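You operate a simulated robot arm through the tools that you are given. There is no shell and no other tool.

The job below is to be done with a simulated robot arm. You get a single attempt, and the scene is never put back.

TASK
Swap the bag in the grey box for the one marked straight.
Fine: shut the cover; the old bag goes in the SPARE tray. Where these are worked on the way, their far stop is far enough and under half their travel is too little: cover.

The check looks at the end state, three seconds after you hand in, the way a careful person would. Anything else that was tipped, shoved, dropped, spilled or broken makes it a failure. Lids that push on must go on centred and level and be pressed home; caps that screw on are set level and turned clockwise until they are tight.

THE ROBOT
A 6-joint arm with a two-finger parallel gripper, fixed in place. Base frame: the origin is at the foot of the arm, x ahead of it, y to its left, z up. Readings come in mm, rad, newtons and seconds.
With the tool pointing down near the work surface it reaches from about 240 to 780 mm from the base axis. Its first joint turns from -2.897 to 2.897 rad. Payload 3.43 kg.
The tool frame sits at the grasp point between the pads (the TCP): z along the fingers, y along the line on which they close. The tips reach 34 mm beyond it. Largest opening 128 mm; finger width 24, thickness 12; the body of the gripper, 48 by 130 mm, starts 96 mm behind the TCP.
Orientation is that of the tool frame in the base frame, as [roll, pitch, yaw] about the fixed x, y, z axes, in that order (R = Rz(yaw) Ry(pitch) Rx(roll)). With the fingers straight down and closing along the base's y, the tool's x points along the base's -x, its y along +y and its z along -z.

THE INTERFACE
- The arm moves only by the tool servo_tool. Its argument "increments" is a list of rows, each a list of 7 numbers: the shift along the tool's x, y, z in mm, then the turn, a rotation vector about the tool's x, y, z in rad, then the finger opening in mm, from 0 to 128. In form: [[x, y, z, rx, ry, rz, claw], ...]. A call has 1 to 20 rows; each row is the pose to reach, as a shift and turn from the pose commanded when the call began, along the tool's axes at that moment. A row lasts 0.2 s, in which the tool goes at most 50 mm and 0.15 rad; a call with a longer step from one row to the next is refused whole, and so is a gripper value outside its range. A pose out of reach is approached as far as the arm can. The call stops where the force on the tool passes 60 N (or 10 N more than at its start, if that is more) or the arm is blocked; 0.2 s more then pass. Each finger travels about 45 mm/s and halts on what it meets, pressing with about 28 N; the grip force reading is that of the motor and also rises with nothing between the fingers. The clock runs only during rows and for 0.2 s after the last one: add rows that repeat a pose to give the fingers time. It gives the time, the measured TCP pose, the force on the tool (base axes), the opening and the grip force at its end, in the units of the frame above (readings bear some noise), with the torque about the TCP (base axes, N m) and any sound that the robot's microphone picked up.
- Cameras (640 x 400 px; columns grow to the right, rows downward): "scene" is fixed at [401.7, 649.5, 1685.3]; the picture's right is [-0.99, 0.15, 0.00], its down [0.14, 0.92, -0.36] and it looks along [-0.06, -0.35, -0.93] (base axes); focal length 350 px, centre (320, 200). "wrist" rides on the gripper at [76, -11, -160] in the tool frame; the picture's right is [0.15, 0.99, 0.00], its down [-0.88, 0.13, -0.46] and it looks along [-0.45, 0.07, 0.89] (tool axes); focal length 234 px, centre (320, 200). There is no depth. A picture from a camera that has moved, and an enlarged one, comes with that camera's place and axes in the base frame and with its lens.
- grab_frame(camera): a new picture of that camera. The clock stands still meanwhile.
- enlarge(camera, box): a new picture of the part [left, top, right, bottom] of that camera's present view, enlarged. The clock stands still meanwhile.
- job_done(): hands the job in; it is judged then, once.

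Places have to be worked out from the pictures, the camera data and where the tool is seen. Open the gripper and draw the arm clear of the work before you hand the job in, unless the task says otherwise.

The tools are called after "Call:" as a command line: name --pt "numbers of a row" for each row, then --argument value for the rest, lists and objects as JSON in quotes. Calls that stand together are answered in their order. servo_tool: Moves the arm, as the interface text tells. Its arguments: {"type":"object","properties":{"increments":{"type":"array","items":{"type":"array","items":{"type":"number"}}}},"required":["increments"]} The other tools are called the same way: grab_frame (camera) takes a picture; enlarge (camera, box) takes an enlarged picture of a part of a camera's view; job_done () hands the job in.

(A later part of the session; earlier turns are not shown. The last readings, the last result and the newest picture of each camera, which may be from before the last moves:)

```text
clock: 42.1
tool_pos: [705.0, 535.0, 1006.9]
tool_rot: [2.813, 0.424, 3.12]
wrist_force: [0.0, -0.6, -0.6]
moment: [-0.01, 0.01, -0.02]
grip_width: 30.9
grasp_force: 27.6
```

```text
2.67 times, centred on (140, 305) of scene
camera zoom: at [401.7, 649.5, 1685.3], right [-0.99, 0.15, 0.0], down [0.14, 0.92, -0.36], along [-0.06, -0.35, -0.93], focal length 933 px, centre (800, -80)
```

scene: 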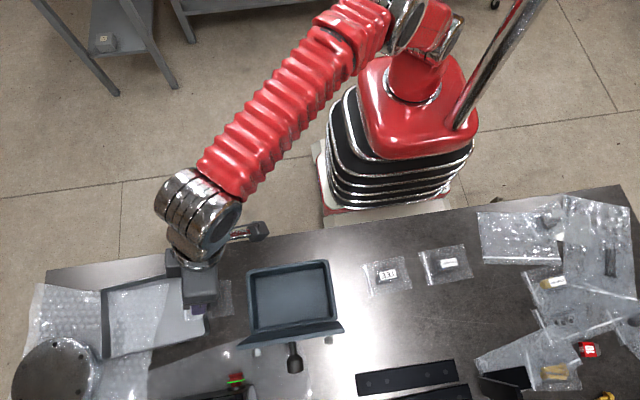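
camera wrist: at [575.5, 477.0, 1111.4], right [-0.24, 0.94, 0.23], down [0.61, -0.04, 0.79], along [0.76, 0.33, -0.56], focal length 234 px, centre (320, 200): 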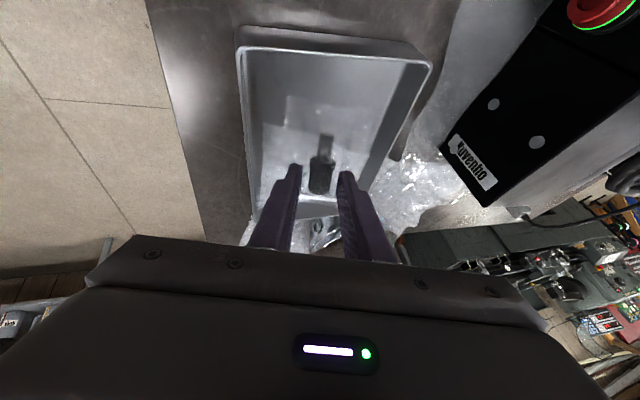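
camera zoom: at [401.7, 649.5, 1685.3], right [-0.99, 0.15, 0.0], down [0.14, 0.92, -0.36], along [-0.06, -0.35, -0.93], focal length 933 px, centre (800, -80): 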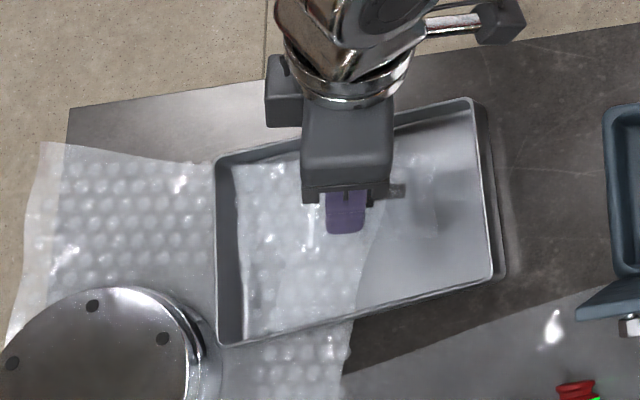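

The bag sits well within the tray walls in both views. I lower a few more mm to touch the floor.

Call:
servo_tool --pt "1.6 -1.2 3.4 0 0 0 5" --pt "3.3 -2.3 6.9 0 0 0 5" --pt "4.9 -3.5 10.3 0 0 0 5" --pt "6.2 -4.4 12.9 0 0 0 5"

Call:
enlarge --camera "wrist" --box '[220, 30, 440, 250]'

```text
clock: 43.1
tool_pos: [706.1, 535.6, 992.5]
tool_rot: [2.816, 0.425, 3.118]
wrist_force: [0.6, -0.1, -0.8]
moment: [0.01, 0.0, 0.02]
grip_width: 30.7
grasp_force: 28.0
```

```text
1.82 times, centred on (330, 140) of wrist
camera zoom: at [575.7, 477.5, 1096.5], right [-0.24, 0.94, 0.23], down [0.61, -0.04, 0.79], along [0.76, 0.33, -0.56], focal length 426 px, centre (302, 309)
```

zoom: 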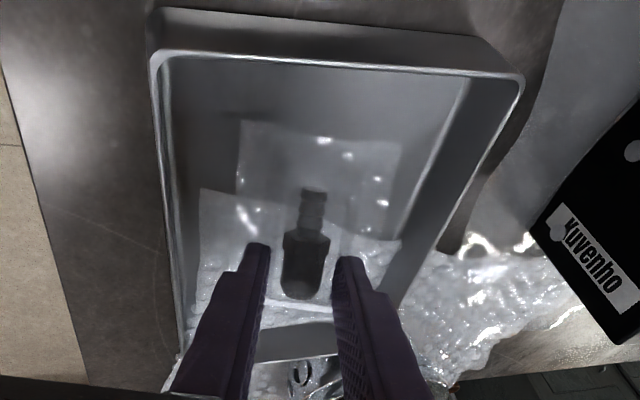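

Not quite touching yet; I lower 3 mm more and open the fingers to release the old bag into the tray.

Call:
servo_tool --pt "1.4 -1 3 0 0 0 5" --pt "1.4 -1 3 0 0 0 25" --pt "1.4 -1 3 0 0 0 34" --pt "1.4 -1 3 0 0 0 43" --pt "1.4 -1 3 0 0 0 52" --pt "1.4 -1 3 0 0 0 56" --pt "1.4 -1 3 0 0 0 56"

Call:
enlarge --camera "wrist" --box '[220, 30, 440, 250]'

```text
clock: 44.7
tool_pos: [705.2, 536.7, 990.8]
tool_rot: [2.815, 0.425, 3.12]
wrist_force: [0.2, 0.3, 0.7]
moment: [0.0, 0.0, -0.02]
grip_width: 56.2
grasp_force: 0.0
```

```text
1.82 times, centred on (330, 140) of wrist
camera zoom: at [576.0, 477.5, 1093.2], right [-0.24, 0.94, 0.23], down [0.61, -0.04, 0.79], along [0.76, 0.33, -0.56], focal length 426 px, centre (302, 309)
```

zoom: 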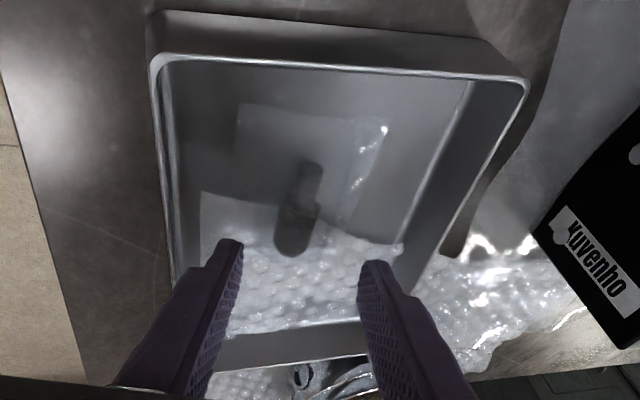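

The old bag now lies inside the SPARE tray. I retreat along the finger axis and return to upright over the front of the bench.

Call:
servo_tool --pt "0 0 -50 0 0 0 56" --pt "0 0 -100 0 0 0 56" --pt "24 -6.3 -135.5 0.078 0.105 0.012 56" --pt "53.8 -13.5 -169.6 0.155 0.209 0.025 56" --pt "85.8 -20.2 -198.8 0.232 0.314 0.037 56" --pt "117.8 -27.1 -228.1 0.31 0.418 0.05 56"

Call:
enlarge --camera "scene" --box '[40, 230, 240, 380]'

Call:
grab_frame --camera "scene"

```text
clock: 46.1
tool_pos: [510.7, 440.2, 1129.5]
tool_rot: [3.134, 0.006, 3.14]
wrist_force: [0.0, 0.5, 0.7]
moment: [0.02, 0.05, 0.0]
grip_width: 56.1
grasp_force: 0.0
```

```text
2.67 times, centred on (140, 305) of scene
camera zoom: at [401.7, 649.5, 1685.3], right [-0.99, 0.15, 0.0], down [0.14, 0.92, -0.36], along [-0.06, -0.35, -0.93], focal length 933 px, centre (800, -80)
```

zoom: 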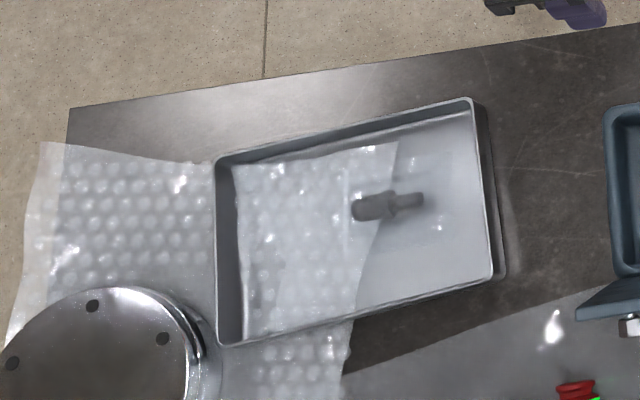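

```text
taken
```

scene: 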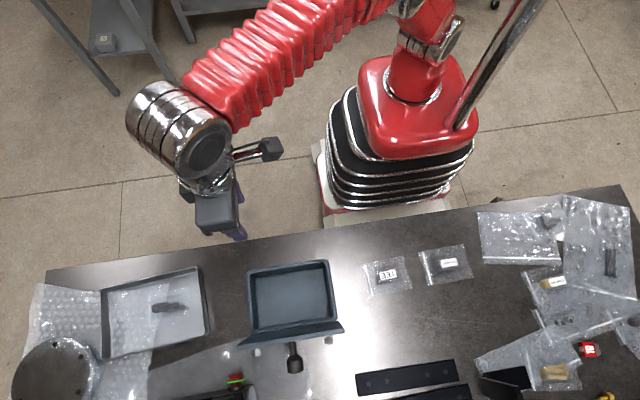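

The old bag rests flat inside the SPARE tray. Next I travel at z≈1130 to hover above the STRAIGHT bag near (122, 553).

Call:
servo_tool --pt "43 8 0 0 0 0 56" --pt "86 16 0 0 0 0 56" --pt "129 26 0 0 0 0 56" --pt "172 38 0 0 0 0 56" --pt "215 52 0 0 0 0 56" --pt "258 68 0 0 0 0 56" --pt "301 84 0 0 0 0 56" --pt "344 100 10 0 0 0 56" --pt "386 113 30 0 0 0 56"

Call:
grab_frame --camera "wrist"

Call:
enlarge --camera "wrist" --box '[260, 70, 400, 210]'

```text
clock: 48.1
tool_pos: [123.5, 557.3, 1098.2]
tool_rot: [3.133, 0.005, 3.14]
wrist_force: [0.4, 0.2, -0.5]
moment: [-0.01, -0.01, 0.0]
grip_width: 55.8
grasp_force: 0.0
```

```text
taken
camera wrist: at [47.7, 543.7, 1258.0], right [-0.15, 0.99, 0.01], down [0.88, 0.12, 0.46], along [0.46, 0.07, -0.89], focal length 234 px, centre (320, 200)
```

wrist: 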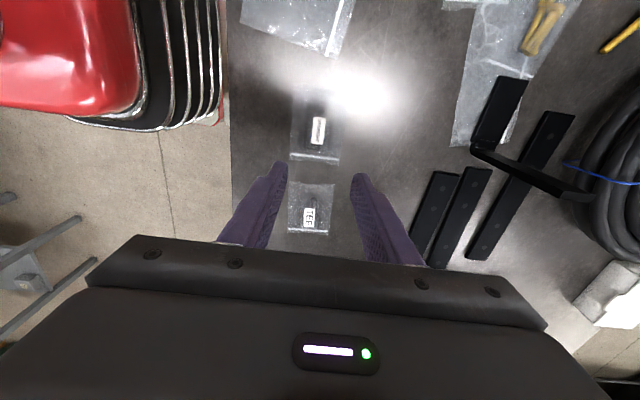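

```text
2.86 times, centred on (330, 140) of wrist
camera zoom: at [47.7, 543.7, 1258.0], right [-0.15, 0.99, 0.01], down [0.88, 0.12, 0.46], along [0.46, 0.07, -0.89], focal length 669 px, centre (291, 371)
```

zoom: 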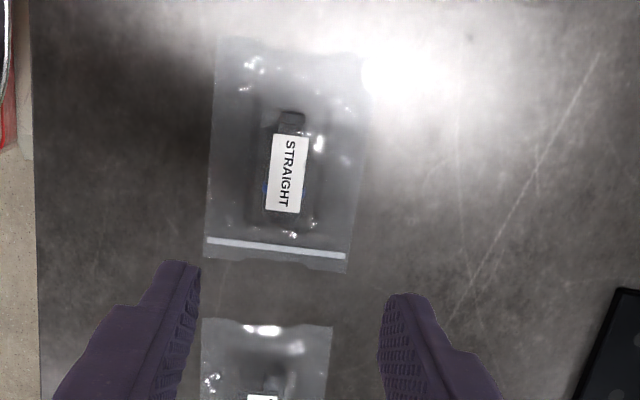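

The STRAIGHT fitting spans x≈82–132 with the bag centred at y≈553. I descend over the hex/body part at about (117, 553), stopping short of the bench.

Call:
servo_tool --pt "3 -2 35 0 0 0 50" --pt "6 -4 70 0 0 0 46" --pt "6.5 -4.3 100 0 0 0 46" --pt "6.5 -4.3 120 0 0 0 46"

Call:
grab_frame --camera "wrist"

Call:
enlarge --camera "wrist" --box '[240, 65, 400, 225]'

```text
clock: 49.1
tool_pos: [118.1, 552.4, 977.7]
tool_rot: [3.133, 0.007, -3.141]
wrist_force: [0.6, -0.1, 0.0]
moment: [0.0, -0.01, -0.01]
grip_width: 46.1
grasp_force: 0.1
```

```text
taken
camera wrist: at [41.9, 540.2, 1137.5], right [-0.15, 0.99, 0.01], down [0.88, 0.13, 0.46], along [0.46, 0.07, -0.89], focal length 234 px, centre (320, 200)
```

wrist: 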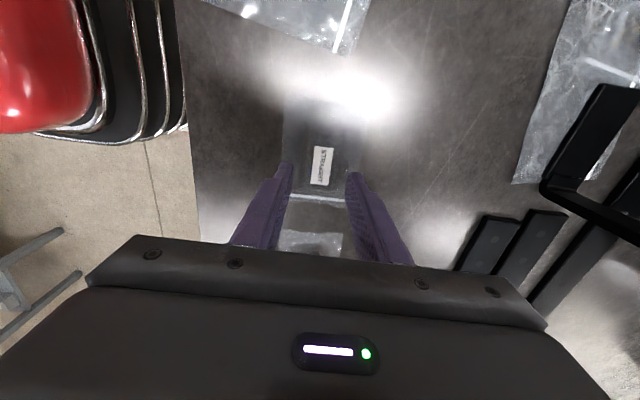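

```text
2.50 times, centred on (320, 145) of wrist
camera zoom: at [41.9, 540.2, 1137.5], right [-0.15, 0.99, 0.01], down [0.88, 0.13, 0.46], along [0.46, 0.07, -0.89], focal length 585 px, centre (320, 338)
```

zoom: 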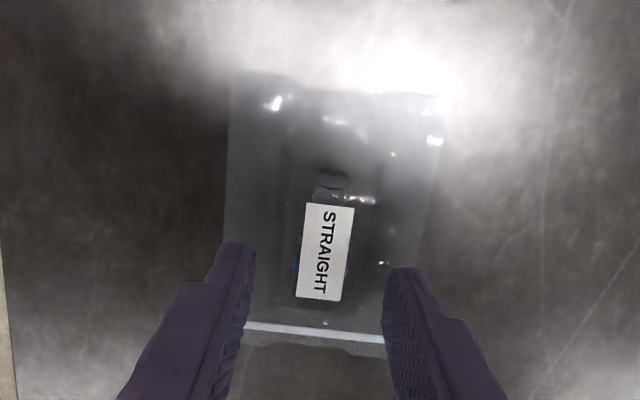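

Well aligned. I descend another ~20 mm in decreasing steps to put the tips beside the fitting just above the bench.

Call:
servo_tool --pt "0 0 9 0 0 0 46" --pt "0 0 15 0 0 0 46" --pt "0 0 18 0 0 0 46" --pt "0 0 20 0 0 0 46"

Call:
enlarge --camera "wrist" --box '[240, 65, 400, 225]'

```text
clock: 50.1
tool_pos: [118.3, 552.3, 958.1]
tool_rot: [3.133, 0.007, 3.14]
wrist_force: [0.3, 0.3, 0.9]
moment: [-0.04, -0.02, 0.0]
grip_width: 46.2
grasp_force: 0.1
```

```text
2.50 times, centred on (320, 145) of wrist
camera zoom: at [42.7, 540.0, 1117.1], right [-0.15, 0.99, 0.01], down [0.88, 0.13, 0.46], along [0.46, 0.07, -0.89], focal length 585 px, centre (320, 338)
```

zoom: 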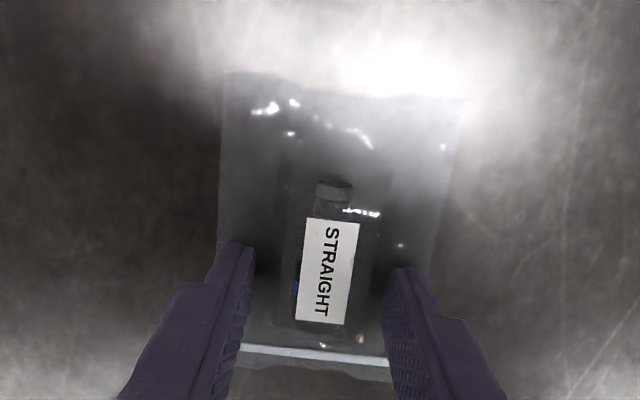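

Still no contact at tips z≈924. I step down in 1.5 mm increments to find the bench.

Call:
servo_tool --pt "0 0 1.5 0 0 0 46" --pt "0 0 3 0 0 0 46"

```text
clock: 50.7
tool_pos: [118.3, 552.5, 956.3]
tool_rot: [3.129, 0.007, 3.141]
wrist_force: [-3.2, -3.1, 26.9]
moment: [-0.69, 0.26, -0.02]
grip_width: 47.1
grasp_force: 1.1
```

Contact: 27 N at TCP 956. I lift 2.5 mm and close on the fitting.

Call:
servo_tool --pt "0 0 -2.5 0 0 0 46" --pt "0 0 -3 0 0 0 38" --pt "0 0 -3 0 0 0 30" --pt "0 0 -3 0 0 0 20" --pt "0 0 -3 0 0 0 5" --pt "0 0 -3 0 0 0 5" --pt "0 0 -3 0 0 0 5"

Call:
enlarge --camera "wrist" --box '[240, 65, 400, 225]'

```text
clock: 52.3
tool_pos: [118.9, 552.0, 957.3]
tool_rot: [3.132, 0.007, -3.141]
wrist_force: [-0.9, 0.5, 0.1]
moment: [0.0, 0.02, -0.02]
grip_width: 30.7
grasp_force: 28.0
```

```text
2.50 times, centred on (320, 145) of wrist
camera zoom: at [43.1, 539.7, 1117.0], right [-0.15, 0.99, 0.01], down [0.88, 0.13, 0.46], along [0.46, 0.07, -0.89], focal length 585 px, centre (320, 338)
```

zoom: 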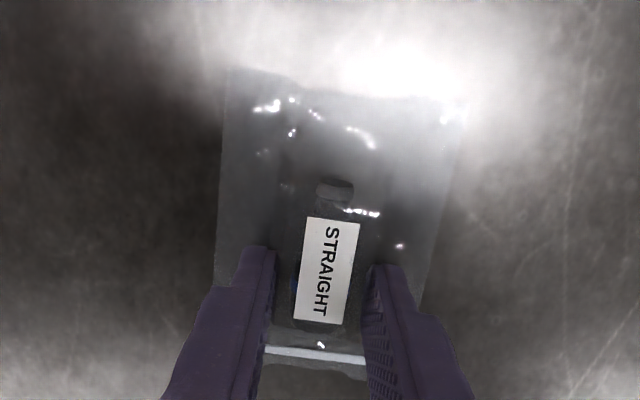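

Gripped at 30.7 mm with 28 N. I lift the STRAIGHT bag and check it stays in the fingers.

Call:
servo_tool --pt "0 0 -6 0 0 0 5" --pt "0 0 -16 0 0 0 5" --pt "0 0 -40 0 0 0 5" --pt "0 0 -75 0 0 0 5" --pt "0 0 -110 0 0 0 5"

Call:
enlarge --camera "wrist" --box '[240, 65, 400, 225]'

Call:
grab_frame --camera "scene"

```text
clock: 53.5
tool_pos: [115.6, 551.1, 1069.1]
tool_rot: [3.134, 0.007, -3.141]
wrist_force: [0.0, -0.5, 0.1]
moment: [0.0, 0.0, 0.02]
grip_width: 30.6
grasp_force: 27.4
```

```text
2.50 times, centred on (320, 145) of wrist
camera zoom: at [41.8, 539.0, 1228.2], right [-0.15, 0.99, 0.01], down [0.88, 0.13, 0.46], along [0.46, 0.07, -0.89], focal length 585 px, centre (320, 338)
```

zoom: 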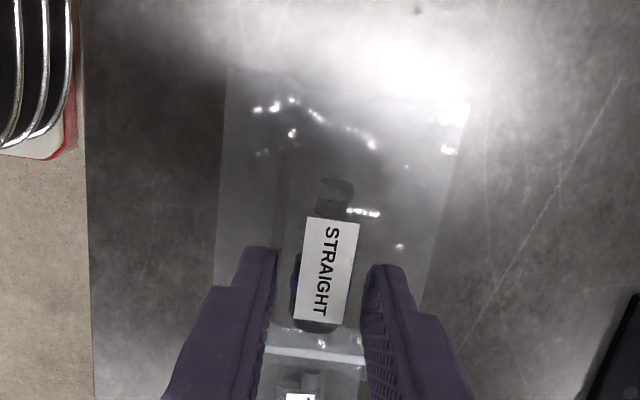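

```text
taken
```

scene: 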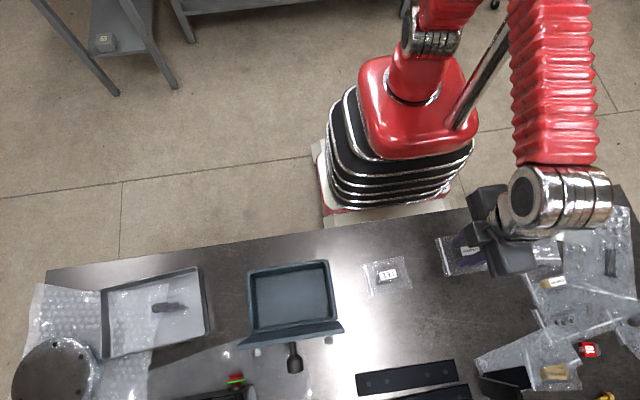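

The STRAIGHT bag is held securely. I zoom on the empty box to refine where its interior centre is before moving there.

Call:
enlarge --camera "scene" --box '[225, 240, 355, 390]'

```text
2.67 times, centred on (290, 315) of scene
camera zoom: at [401.7, 649.5, 1685.3], right [-0.99, 0.15, 0.0], down [0.14, 0.92, -0.36], along [-0.06, -0.35, -0.93], focal length 933 px, centre (400, -107)
```

zoom: 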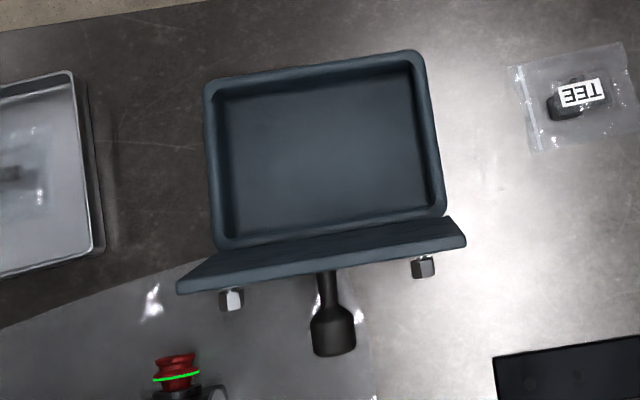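

The interior centre is at about (443, 573). With the bag centre ~15 mm on the −x side of the TCP, I target TCP (456, 572) and travel there at z≈1070.

Call:
servo_tool --pt "-42 0 0 0 0 0 5" --pt "-85 2 0 0 0 0 5" --pt "-127 5 0 0 0 0 5" --pt "-170 8 0 0 0 0 5" --pt "-212 11 0 0 0 0 5" --pt "-255 14 0 0 0 0 5" --pt "-297 17 0 0 0 0 5" --pt "-339 20.5 0 0 0 0 5"

Call:
grab_frame --camera "wrist"

Call:
enlarge --camera "wrist" --box '[220, 20, 420, 230]'

```text
clock: 55.3
tool_pos: [459.6, 569.3, 1070.7]
tool_rot: [3.135, 0.006, -3.14]
wrist_force: [-0.3, -0.2, -0.5]
moment: [-0.01, -0.03, -0.03]
grip_width: 30.8
grasp_force: 27.7
```

```text
taken
camera wrist: at [383.2, 556.9, 1229.5], right [-0.15, 0.99, 0.01], down [0.88, 0.13, 0.46], along [0.46, 0.07, -0.89], focal length 234 px, centre (320, 200)
```

wrist: 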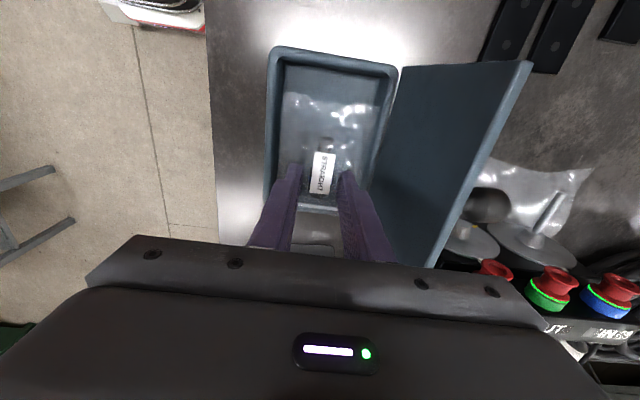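

```text
1.90 times, centred on (320, 125) of wrist
camera zoom: at [383.2, 556.9, 1229.5], right [-0.15, 0.99, 0.01], down [0.88, 0.13, 0.46], along [0.46, 0.07, -0.89], focal length 446 px, centre (320, 343)
```

zoom: 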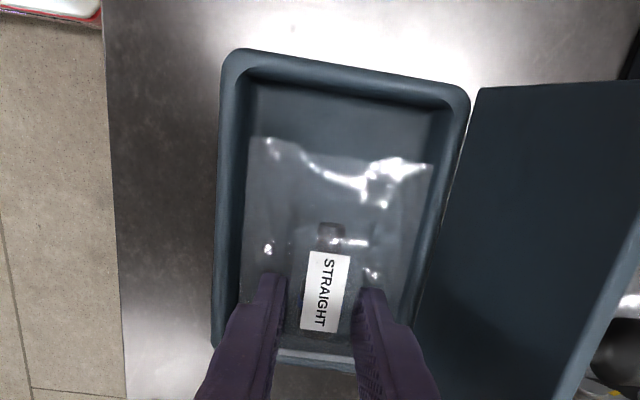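

Slightly off target; I correct by (−3, +3) mm and lower the bag into the box to about 1–2 mm above the floor.

Call:
servo_tool --pt "1.5 1.5 25 0 0 0 5" --pt "3 3 50 0 0 0 5" --pt "3 3 70 0 0 0 5" --pt "3 3 82 0 0 0 5" --pt "3 3 88 0 0 0 5"

Call:
enlarge --camera "wrist" --box '[220, 20, 420, 230]'

```text
clock: 56.5
tool_pos: [454.8, 575.4, 982.1]
tool_rot: [3.131, 0.007, -3.141]
wrist_force: [0.3, -0.4, 0.2]
moment: [0.01, -0.01, 0.0]
grip_width: 30.8
grasp_force: 28.2
```

```text
1.90 times, centred on (320, 125) of wrist
camera zoom: at [379.8, 562.8, 1141.9], right [-0.15, 0.99, 0.01], down [0.88, 0.13, 0.46], along [0.46, 0.07, -0.89], focal length 446 px, centre (320, 343)
```

zoom: 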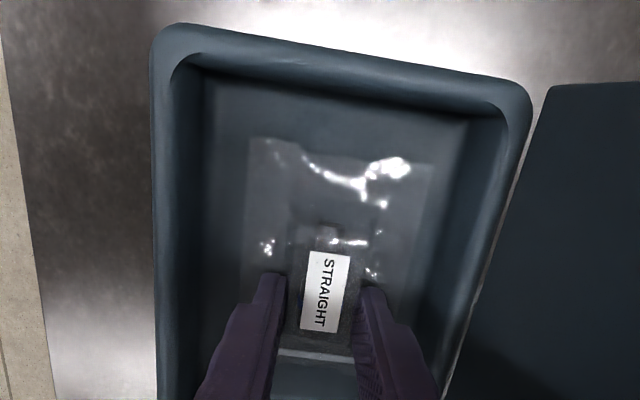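

The bag is centred in the box just above the floor. I lower 1.5 mm and open the fingers.

Call:
servo_tool --pt "0 0 1.5 0 0 0 5" --pt "0 0 1.5 0 0 0 20" --pt "0 0 1.5 0 0 0 32" --pt "0 0 1.5 0 0 0 40" --pt "0 0 1.5 0 0 0 46" --pt "0 0 1.5 0 0 0 46"

Call:
enlarge --camera "wrist" --box '[220, 20, 420, 230]'

```text
clock: 57.9
tool_pos: [454.8, 574.2, 981.7]
tool_rot: [3.133, 0.007, 3.141]
wrist_force: [-0.2, 0.7, -0.3]
moment: [-0.02, -0.01, -0.01]
grip_width: 46.1
grasp_force: 0.2
```

```text
1.90 times, centred on (320, 125) of wrist
camera zoom: at [379.3, 562.3, 1140.6], right [-0.15, 0.99, 0.01], down [0.88, 0.13, 0.46], along [0.46, 0.07, -0.89], focal length 446 px, centre (320, 343)
```

zoom: 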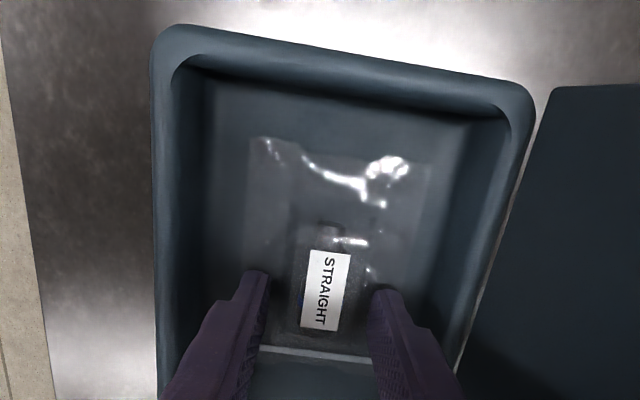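

Released; the bag stays in place. I retract straight up, then move toward −y, clear of the lid, for a look.

Call:
servo_tool --pt "0 0 -15 0 0 0 46" --pt "0 0 -45 0 0 0 46" --pt "0 0 -80 0 0 0 46" --pt "0 0 -115 0 0 0 46" --pt "0 -40 -135 0 0 0 46" --pt "0 -85 -150 0 0 0 46" --pt "0 -130 -160 0 0 0 46" --pt "0 -175 -160 0 0 0 46"

Call:
enlarge --camera "scene" --box '[225, 240, 355, 390]'

Call:
grab_frame --camera "scene"

```text
clock: 59.7
tool_pos: [453.2, 397.3, 1136.7]
tool_rot: [3.131, 0.003, -3.141]
wrist_force: [0.0, 0.2, 0.8]
moment: [0.03, 0.04, -0.02]
grip_width: 46.0
grasp_force: 0.0
```

```text
2.67 times, centred on (290, 315) of scene
camera zoom: at [401.7, 649.5, 1685.3], right [-0.99, 0.15, 0.0], down [0.14, 0.92, -0.36], along [-0.06, -0.35, -0.93], focal length 933 px, centre (400, -107)
```

zoom: 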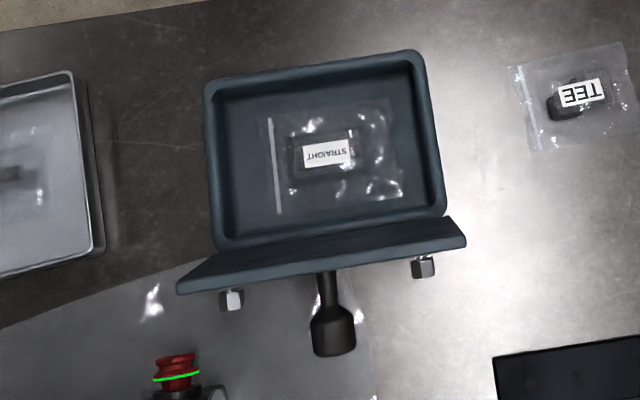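

```text
taken
```

scene: 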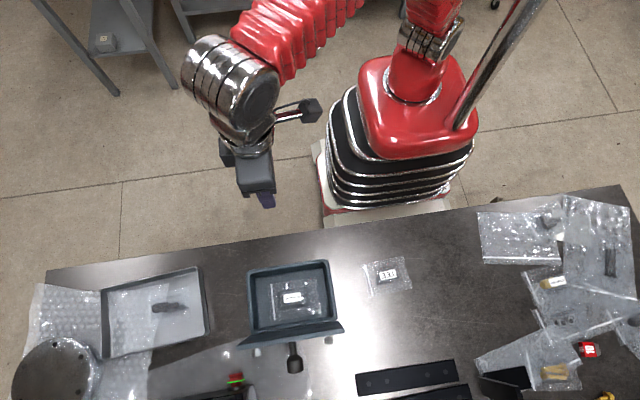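

The STRAIGHT bag lies flat inside the box with its label up. Now I'll close the cover by regripping its knob and reversing the opening arc: first rotate the tool back to closing along x.

Call:
servo_tool --pt "1 3 -5 0 0 -0.1428 44" --pt "2 6 -10 0 0 -0.2856 44" --pt "3 9 -15 0 0 -0.4284 44" --pt "4 12 -20 0 0 -0.5712 44" --pt "4 15 -25 0 0 -0.714 44" --pt "5 18 -30 0 0 -0.8568 44" --pt "5 21 -35 0 0 -0.9996 44" --pt "6 24 -40 0 0 -1.1424 44" --pt "6 27 -45 0 0 -1.2852 44" --pt "7 30 -50 0 0 -1.428 44" --pt "7.2 33 -53 0 0 -1.5708 44"

```text
clock: 62.1
tool_pos: [446.2, 430.1, 1192.2]
tool_rot: [-3.135, 0.009, -1.57]
wrist_force: [1.0, -0.7, -0.2]
moment: [-0.06, -0.02, -0.01]
grip_width: 44.0
grasp_force: 0.0
```

Now I tilt outward and move to the pre-approach pose above and in front of the open lid.

Call:
servo_tool --pt "-40 0 -1 0 -0.1 0 44" --pt "-80 0 -1 0 -0.2 0 44" --pt "-120 0 -1 0 -0.3 0 44" --pt "-160 0 -1 0 -0.4 0 44" --pt "-198 0.5 -1 0 -0.475 0 44"

Call:
grab_frame --camera "wrist"

Call:
enlarge --camera "scene" --box '[225, 240, 355, 390]'

```text
clock: 63.3
tool_pos: [445.2, 628.2, 1196.8]
tool_rot: [-3.135, 0.485, -1.568]
wrist_force: [0.6, -0.3, -0.1]
moment: [0.01, 0.02, -0.04]
grip_width: 44.0
grasp_force: 0.0
```

```text
taken
camera wrist: at [458.2, 487.4, 1303.1], right [-0.99, -0.13, -0.08], down [-0.14, 0.57, 0.81], along [-0.06, 0.81, -0.58], focal length 234 px, centre (320, 200)
```

wrist: 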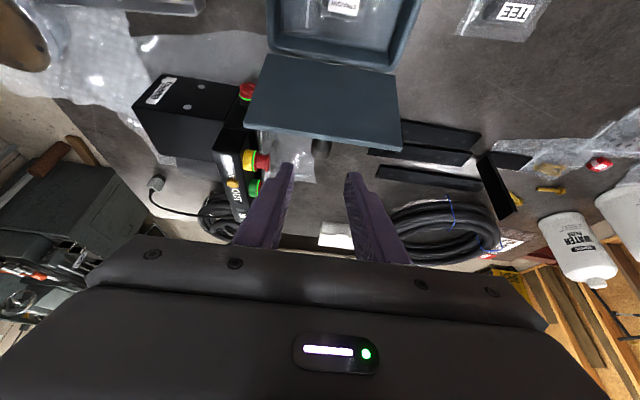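

```text
2.67 times, centred on (290, 315) of scene
camera zoom: at [401.7, 649.5, 1685.3], right [-0.99, 0.15, 0.0], down [0.14, 0.92, -0.36], along [-0.06, -0.35, -0.93], focal length 933 px, centre (400, -107)
```

zoom: 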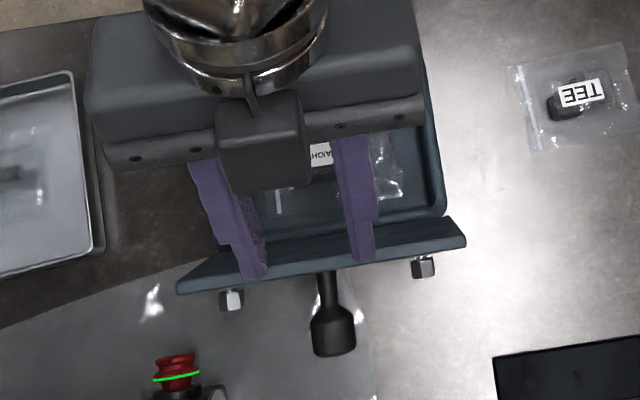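

Everything is lined up as at the release pose. I slide down along the finger axis to straddle the knob.

Call:
servo_tool --pt "0 0 40 0 0 0 44" --pt "0 0 80 0 0 0 44" --pt "0 0 115 0 0 0 44" --pt "0 0 138 0 0 0 44" --pt "0 0 152 0 0 0 44"

Call:
grab_frame --camera "wrist"

Call:
enlarge --camera "scene" --box '[225, 260, 355, 400]'

```text
clock: 64.5
tool_pos: [446.9, 701.5, 1059.8]
tool_rot: [-3.136, 0.484, -1.567]
wrist_force: [-0.4, -1.2, -0.1]
moment: [0.0, 0.01, -0.03]
grip_width: 43.8
grasp_force: 0.1
```

```text
taken
camera wrist: at [459.3, 559.5, 1166.4], right [-0.99, -0.13, -0.07], down [-0.14, 0.57, 0.81], along [-0.06, 0.81, -0.58], focal length 234 px, centre (320, 200)
```

wrist: 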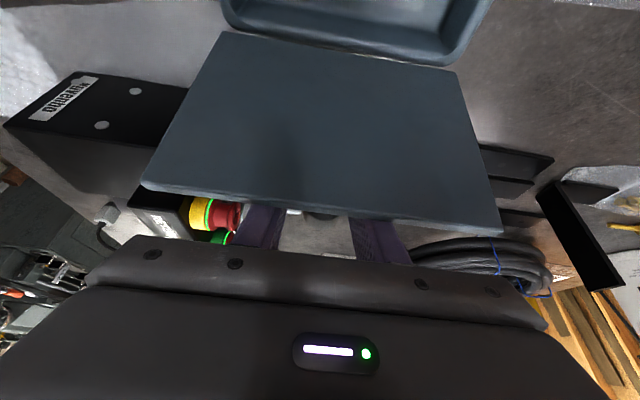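

```text
2.86 times, centred on (290, 330) of scene
camera zoom: at [401.7, 649.5, 1685.3], right [-0.99, 0.15, 0.0], down [0.14, 0.92, -0.36], along [-0.06, -0.35, -0.93], focal length 999 px, centre (406, -171)
```

zoom: 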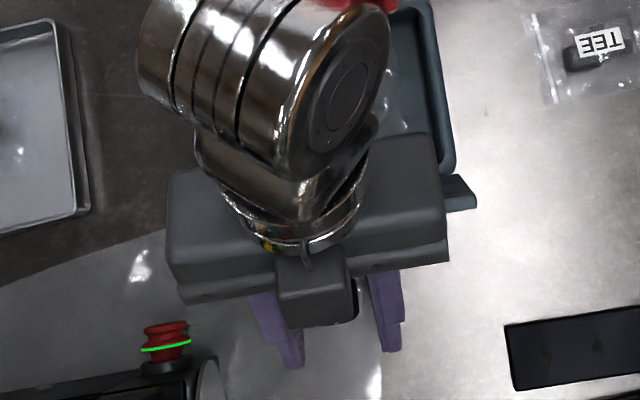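

No contact on approach; the fingers straddle the knob. I close the grip.

Call:
servo_tool --pt "0 0 0 0 0 0 34" --pt "0 0 0 0 0 0 26" --pt "0 0 0 0 0 0 15" --pt "0 0 0 0 0 0 5" --pt "0 0 0 0 0 0 5"

Call:
grab_frame --camera "wrist"

```text
clock: 65.7
tool_pos: [446.2, 700.9, 1059.1]
tool_rot: [-3.135, 0.482, -1.567]
wrist_force: [-12.0, 1.2, 0.2]
moment: [0.05, -0.25, -0.33]
grip_width: 25.6
grasp_force: 27.9
```

```text
taken
camera wrist: at [458.4, 559.7, 1166.3], right [-0.99, -0.13, -0.07], down [-0.14, 0.57, 0.81], along [-0.06, 0.81, -0.58], focal length 234 px, centre (320, 200)
```

wrist: 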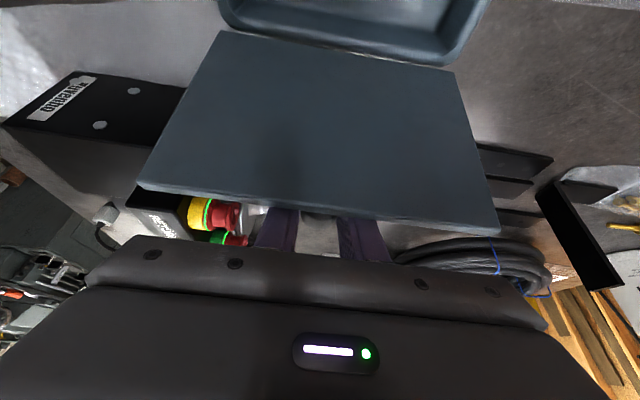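

Gripped at 25.6 mm. I correct the small side load and begin the reverse arc, bringing the lid back toward vertical (~92°).

Call:
servo_tool --pt "0 1.2 0 0 0 0 5" --pt "3.2 1.2 -7 0 0.014 0 5" --pt "6.8 1.2 -13.6 0 0.034 0 5" --pt "10.9 1.2 -20.1 0 0.054 0 5" --pt "15.5 1.2 -26.3 0 0.074 0 5"

Call:
grab_frame --camera "wrist"

```text
clock: 66.9
tool_pos: [446.6, 675.0, 1076.2]
tool_rot: [-3.134, 0.407, -1.57]
wrist_force: [6.1, 3.2, -15.0]
moment: [0.79, 0.08, 0.11]
grip_width: 25.7
grasp_force: 28.3
```

```text
taken
camera wrist: at [457.6, 541.6, 1193.6], right [-0.99, -0.13, -0.07], down [-0.13, 0.63, 0.77], along [-0.06, 0.77, -0.64], focal length 234 px, centre (320, 200)
```

wrist: 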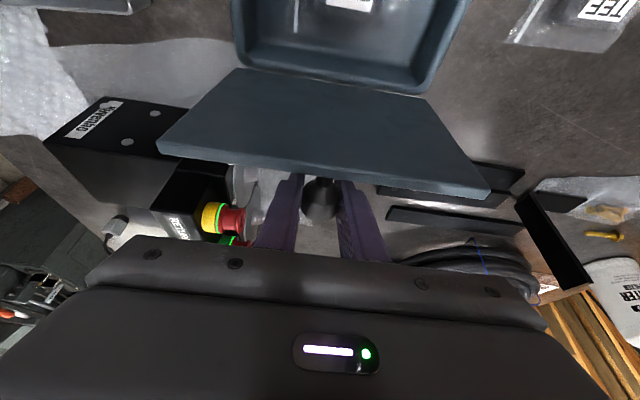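

Lid is around 90° and following. I continue the reverse arc to about 72°, trimming the slight outward pull.

Call:
servo_tool --pt "5.8 -0.5 -4.8 0 0.03 0 5" --pt "11.7 -0.5 -9.1 0 0.05 0 5" --pt "18 -0.5 -13.8 0 0.07 0 5" --pt "24.3 -0.5 -18.1 0 0.09 0 5" --pt "31 -0.5 -21.8 0 0.11 0 5"

Call:
grab_frame --camera "wrist"

```text
clock: 68.1
tool_pos: [445.8, 638.1, 1084.1]
tool_rot: [-3.135, 0.301, -1.568]
wrist_force: [0.3, 5.1, -5.3]
moment: [0.64, 0.05, 0.0]
grip_width: 25.5
grasp_force: 27.6
```

```text
taken
camera wrist: at [457.3, 517.7, 1215.1], right [-0.99, -0.14, -0.05], down [-0.13, 0.71, 0.69], along [-0.06, 0.69, -0.72], focal length 234 px, centre (320, 200)
```

wrist: 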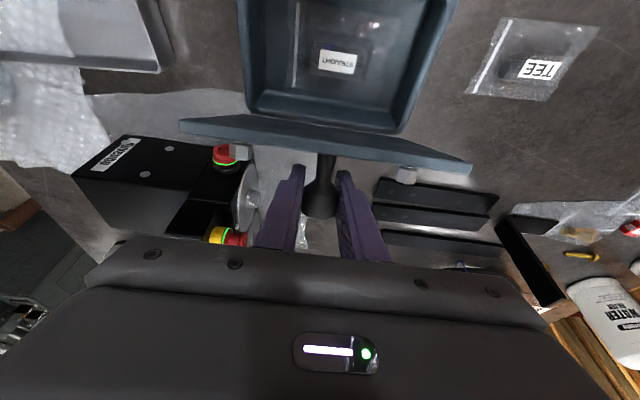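

The lid is at ~72° and under control. I continue lowering to about 48°, now rotating the gripper with the lid.

Call:
servo_tool --pt "6.6 0 -2.6 0 -0.065 0 5" --pt "13.4 0 -4.7 0 -0.13 0 5" --pt "20.3 0 -6.3 0 -0.195 0 5" --pt "27.4 0 -7.5 0 -0.26 0 5" --pt "34.5 0 -8.2 0 -0.325 0 5" --pt "41.6 0 -8.4 0 -0.39 0 5"

Call:
grab_frame --camera "wrist"

```text
clock: 69.5
tool_pos: [445.5, 594.1, 1079.8]
tool_rot: [-3.135, 0.686, -1.565]
wrist_force: [-1.7, 4.7, -21.0]
moment: [-0.23, -0.05, -0.02]
grip_width: 25.7
grasp_force: 28.1
```

```text
taken
camera wrist: at [458.2, 434.6, 1155.0], right [-0.99, -0.11, -0.1], down [-0.14, 0.39, 0.91], along [-0.06, 0.91, -0.4], focal length 234 px, centre (320, 200)
```

wrist: 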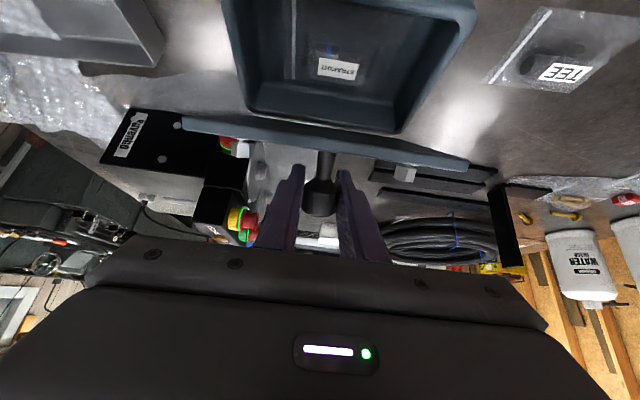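

At ~48° with a 21 N outward pull; I tighten the radius by ~2 mm and continue down to about 24°.

Call:
servo_tool --pt "7.1 0 -1.4 0 -0.065 0 5" --pt "14.1 0 -2.4 0 -0.13 0 5" --pt "21 0 -3.7 0 -0.195 0 5" --pt "28 0 -4.6 0 -0.26 0 5" --pt "35.1 0 -4.9 0 -0.325 0 5" --pt "42.2 0 -4.7 0 -0.39 0 5"

Call:
grab_frame --camera "wrist"

Call:
enlarge --camera "scene" --box '[225, 220, 355, 370]'

```text
clock: 70.9
tool_pos: [446.2, 558.7, 1056.5]
tool_rot: [-3.127, 1.081, -1.558]
wrist_force: [-4.0, 9.9, -5.7]
moment: [0.5, 0.1, -0.11]
grip_width: 25.6
grasp_force: 28.3
```

```text
taken
camera wrist: at [458.5, 382.2, 1065.5], right [-0.99, -0.07, -0.14], down [-0.14, 0.01, 0.99], along [-0.07, 1.0, -0.02], focal length 234 px, centre (320, 200)
```

wrist: 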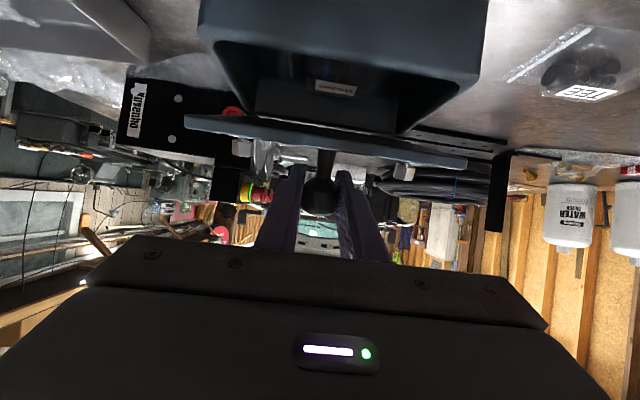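

```text
2.67 times, centred on (290, 295) of scene
camera zoom: at [401.7, 649.5, 1685.3], right [-0.99, 0.15, 0.0], down [0.14, 0.92, -0.36], along [-0.06, -0.35, -0.93], focal length 933 px, centre (400, -53)
```

zoom: 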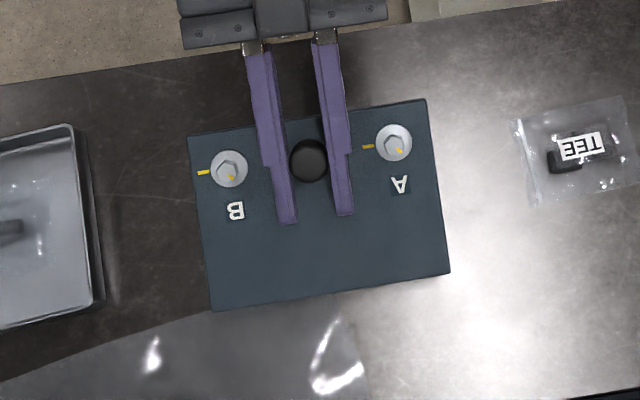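

At ~22°, all smooth. I lower further toward nearly closed.

Call:
servo_tool --pt "9.9 0 -1.9 0 -0.08 0 5" --pt "19.7 0 -3.7 0 -0.16 0 5" --pt "29.8 0 -4.5 0 -0.24 0 5"

Call:
grab_frame --camera "wrist"

```text
clock: 71.7
tool_pos: [445.3, 541.6, 1032.0]
tool_rot: [-3.108, 1.323, -1.537]
wrist_force: [-5.0, 5.1, 0.6]
moment: [0.52, 0.08, -0.06]
grip_width: 25.6
grasp_force: 27.8
```

```text
taken
camera wrist: at [458.8, 367.7, 999.1], right [-0.99, -0.04, -0.15], down [-0.14, -0.22, 0.96], along [-0.07, 0.97, 0.22], focal length 234 px, centre (320, 200)
```

wrist: 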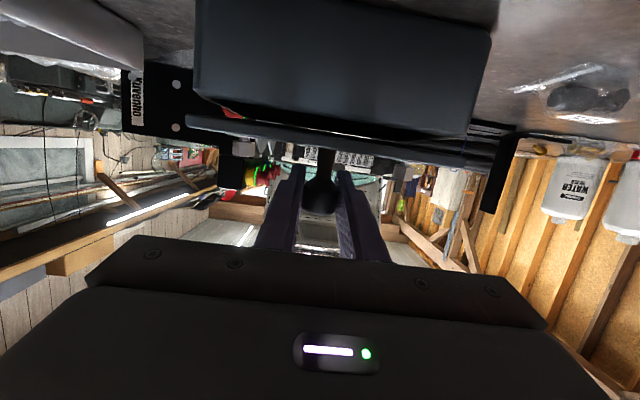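

Almost closed. I lower the last few degrees in small steps, watching for contact.

Call:
servo_tool --pt "4 0 -1.5 0 -0.03 0 5" --pt "7.5 0 -2.5 0 -0.06 0 5" --pt "9.9 0 -3 0 -0.08 0 5"

Call:
grab_frame --camera "wrist"

Call:
enlarge --camera "scene" --box '[225, 220, 355, 370]'

```text
clock: 72.5
tool_pos: [445.3, 534.9, 1024.6]
tool_rot: [-3.094, 1.402, -1.522]
wrist_force: [-2.4, 10.9, 7.7]
moment: [-0.61, 0.01, 0.03]
grip_width: 25.7
grasp_force: 28.1
```

```text
taken
camera wrist: at [458.9, 366.0, 977.3], right [-0.99, -0.02, -0.15], down [-0.14, -0.3, 0.94], along [-0.07, 0.95, 0.29], focal length 234 px, centre (320, 200)
```

wrist: 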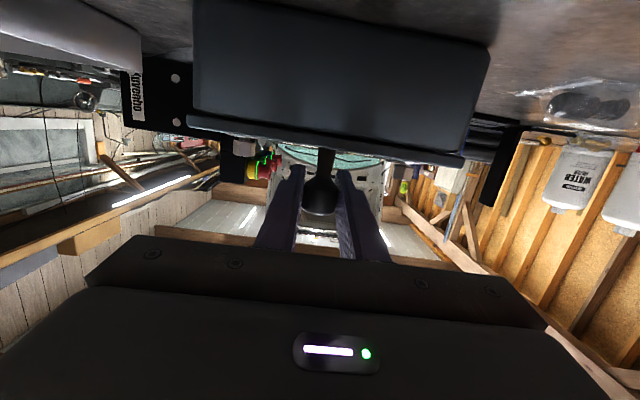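

```text
2.67 times, centred on (290, 295) of scene
camera zoom: at [401.7, 649.5, 1685.3], right [-0.99, 0.15, 0.0], down [0.14, 0.92, -0.36], along [-0.06, -0.35, -0.93], focal length 933 px, centre (400, -53)
```

zoom: 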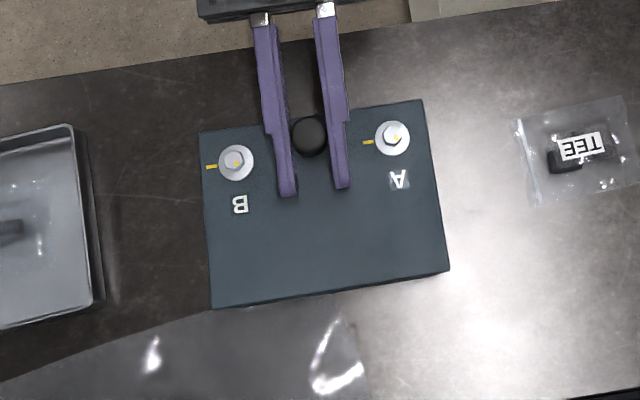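

Contact signs appear (moment flipped, Fz +7.7). I zoom in on the seam between lid and body.

Call:
enlarge --camera "wrist" --box '[180, 60, 340, 180]'

Call:
enlarge --camera "wrist" --box '[340, 80, 500, 180]'

```text
3.33 times, centred on (260, 120) of wrist
camera zoom: at [458.9, 366.0, 977.3], right [-0.99, -0.02, -0.15], down [-0.14, -0.3, 0.94], along [-0.07, 0.95, 0.29], focal length 781 px, centre (520, 467)
```

zoom: 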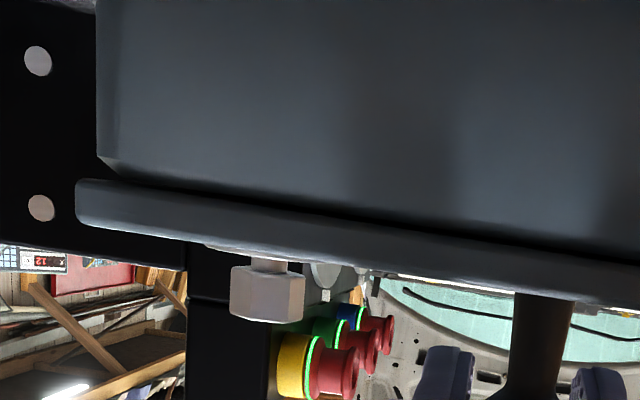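

```text
4.00 times, centred on (420, 130) of wrist
camera zoom: at [458.9, 366.0, 977.3], right [-0.99, -0.02, -0.15], down [-0.14, -0.3, 0.94], along [-0.07, 0.95, 0.29], focal length 937 px, centre (-80, 480)
```

zoom: 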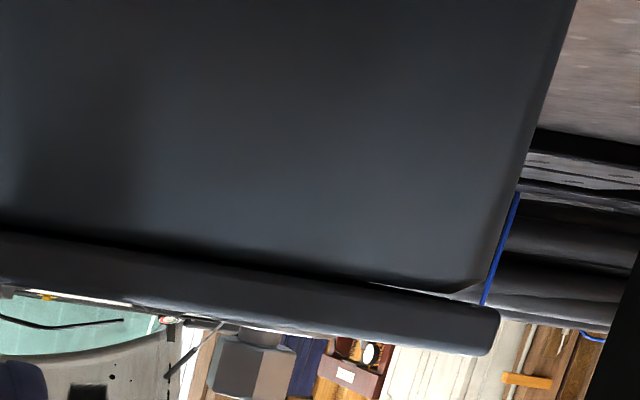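

The seam looks nearly closed. I open the fingers and let the lid settle, then check.

Call:
servo_tool --pt "0 0 0 0 0 0 20" --pt "0 0 0 0 0 0 32" --pt "0 0 0 0 0 0 44" --pt "0 0 0 0 0 0 44"

Call:
enlarge --camera "wrist" --box '[340, 80, 500, 180]'

Call:
enlarge --camera "wrist" --box '[180, 60, 340, 180]'

```text
clock: 73.5
tool_pos: [446.4, 536.4, 1024.2]
tool_rot: [-3.102, 1.401, -1.533]
wrist_force: [0.2, -0.5, 0.6]
moment: [0.01, -0.02, -0.02]
grip_width: 44.2
grasp_force: 0.0
```

```text
4.00 times, centred on (420, 130) of wrist
camera zoom: at [458.9, 365.5, 976.4], right [-0.99, -0.02, -0.15], down [-0.14, -0.3, 0.94], along [-0.07, 0.95, 0.29], focal length 937 px, centre (-80, 480)
```

zoom: 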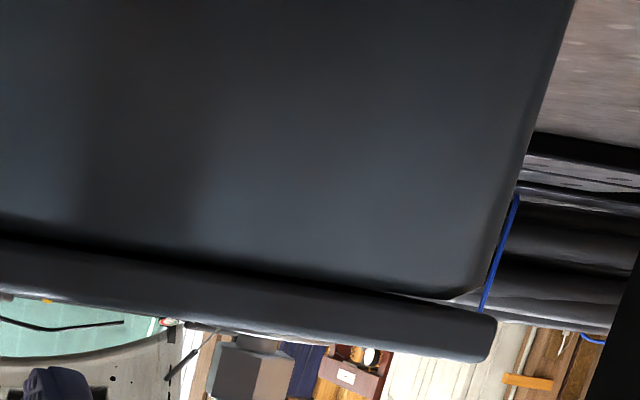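

```text
3.33 times, centred on (260, 120) of wrist
camera zoom: at [458.9, 365.5, 976.4], right [-0.99, -0.02, -0.15], down [-0.14, -0.3, 0.94], along [-0.07, 0.95, 0.29], focal length 781 px, centre (520, 467)
```

zoom: 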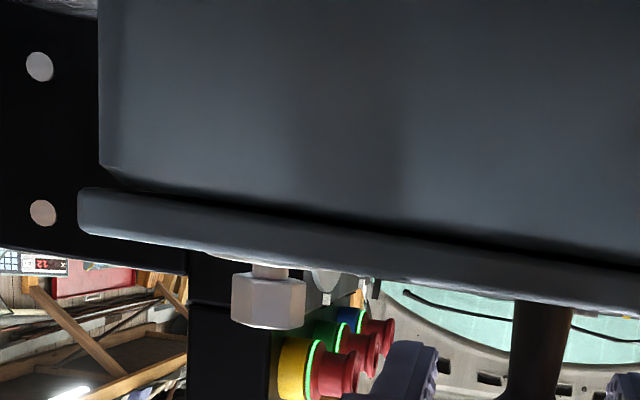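

The lid has settled down. I back straight out along the finger axis and compare with the original closed view from the same vantage point.

Call:
servo_tool --pt "0 0 -35 0 0 0 44" --pt "0 0 -70 0 0 0 44" --pt "3 0 -105 0 0 0 44" --pt "8.2 0 -138.6 0 0 0 44"

Call:
enlarge --camera "wrist" --box '[240, 90, 400, 190]'

Call:
enlarge --camera "scene" --box '[225, 190, 355, 340]'

Call:
grab_frame --camera "wrist"

```text
clock: 74.5
tool_pos: [446.4, 396.1, 1039.0]
tool_rot: [-3.104, 1.401, -1.533]
wrist_force: [0.0, 0.0, -0.1]
moment: [0.0, -0.03, -0.04]
grip_width: 44.1
grasp_force: 0.0
```

```text
4.00 times, centred on (320, 140) of wrist
camera zoom: at [459.0, 225.8, 992.1], right [-0.99, -0.02, -0.15], down [-0.14, -0.3, 0.94], along [-0.07, 0.95, 0.29], focal length 937 px, centre (320, 440)
```

zoom: 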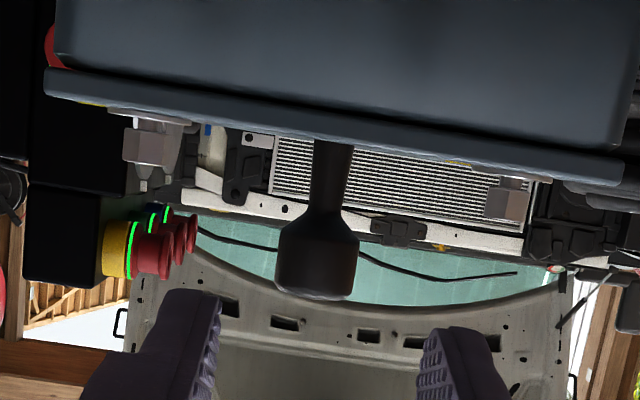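

```text
2.67 times, centred on (290, 265) of scene
camera zoom: at [401.7, 649.5, 1685.3], right [-0.99, 0.15, 0.0], down [0.14, 0.92, -0.36], along [-0.06, -0.35, -0.93], focal length 933 px, centre (400, 27)
```

zoom: 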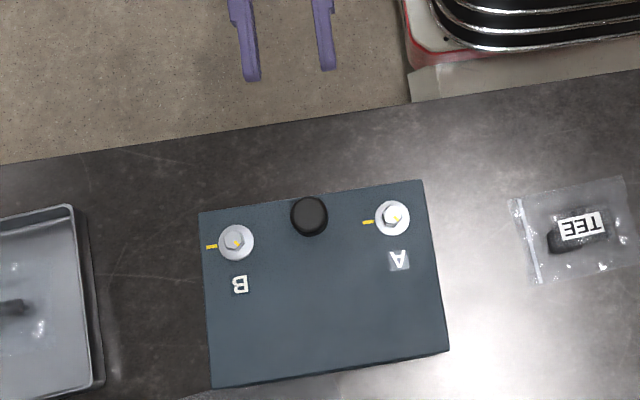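

```text
taken
camera wrist: at [459.0, 225.8, 992.1], right [-0.99, -0.02, -0.15], down [-0.14, -0.3, 0.94], along [-0.07, 0.95, 0.29], focal length 234 px, centre (320, 200)
```

wrist: 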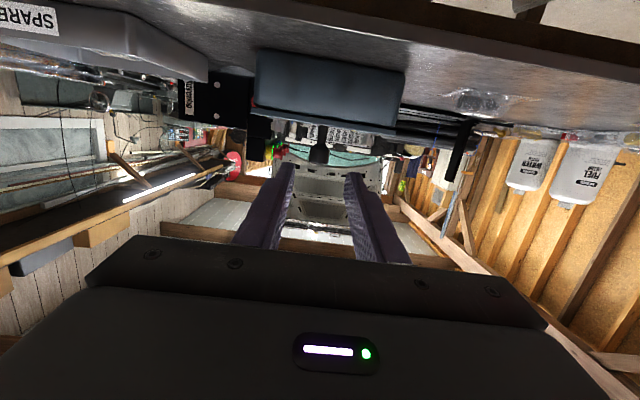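

The lid is fully closed and level (same outline as originally), but the box has crept about 10 mm in +y during the handling. I'll gently pull it back to its original spot by the knob: approach and grip again.

Call:
servo_tool --pt "-2.5 0.5 34 0 0 0 44" --pt "-5 1 68 0 0 0 44" --pt "-7.5 1 102 0 0 0 44" --pt "-10 1 135 0 0 0 44" --pt "-10 1 135 0 0 0 34" --pt "-10 1 135 0 0 0 24" --pt "-10 1 135 0 0 0 5" --pt "-10 1 135 0 0 0 5" --pt "-10 1 135 0 0 0 5"

Call:
enlarge --camera "scene" --box '[225, 190, 355, 340]'

```text
clock: 76.5
tool_pos: [447.1, 532.4, 1026.6]
tool_rot: [-3.101, 1.4, -1.531]
wrist_force: [1.7, 6.9, -0.2]
moment: [0.09, -0.04, -0.02]
grip_width: 25.3
grasp_force: 28.2
```

```text
2.67 times, centred on (290, 265) of scene
camera zoom: at [401.7, 649.5, 1685.3], right [-0.99, 0.15, 0.0], down [0.14, 0.92, -0.36], along [-0.06, -0.35, -0.93], focal length 933 px, centre (400, 27)
```

zoom: 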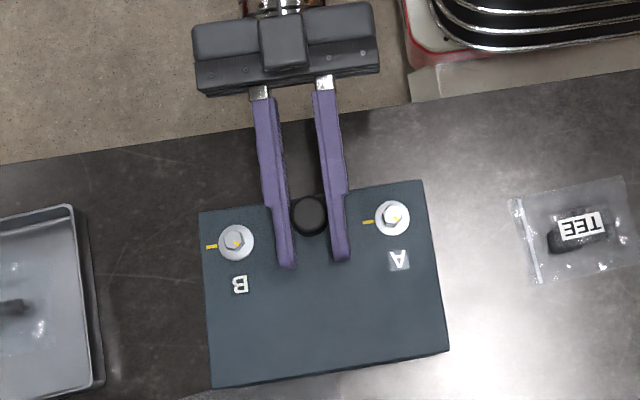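

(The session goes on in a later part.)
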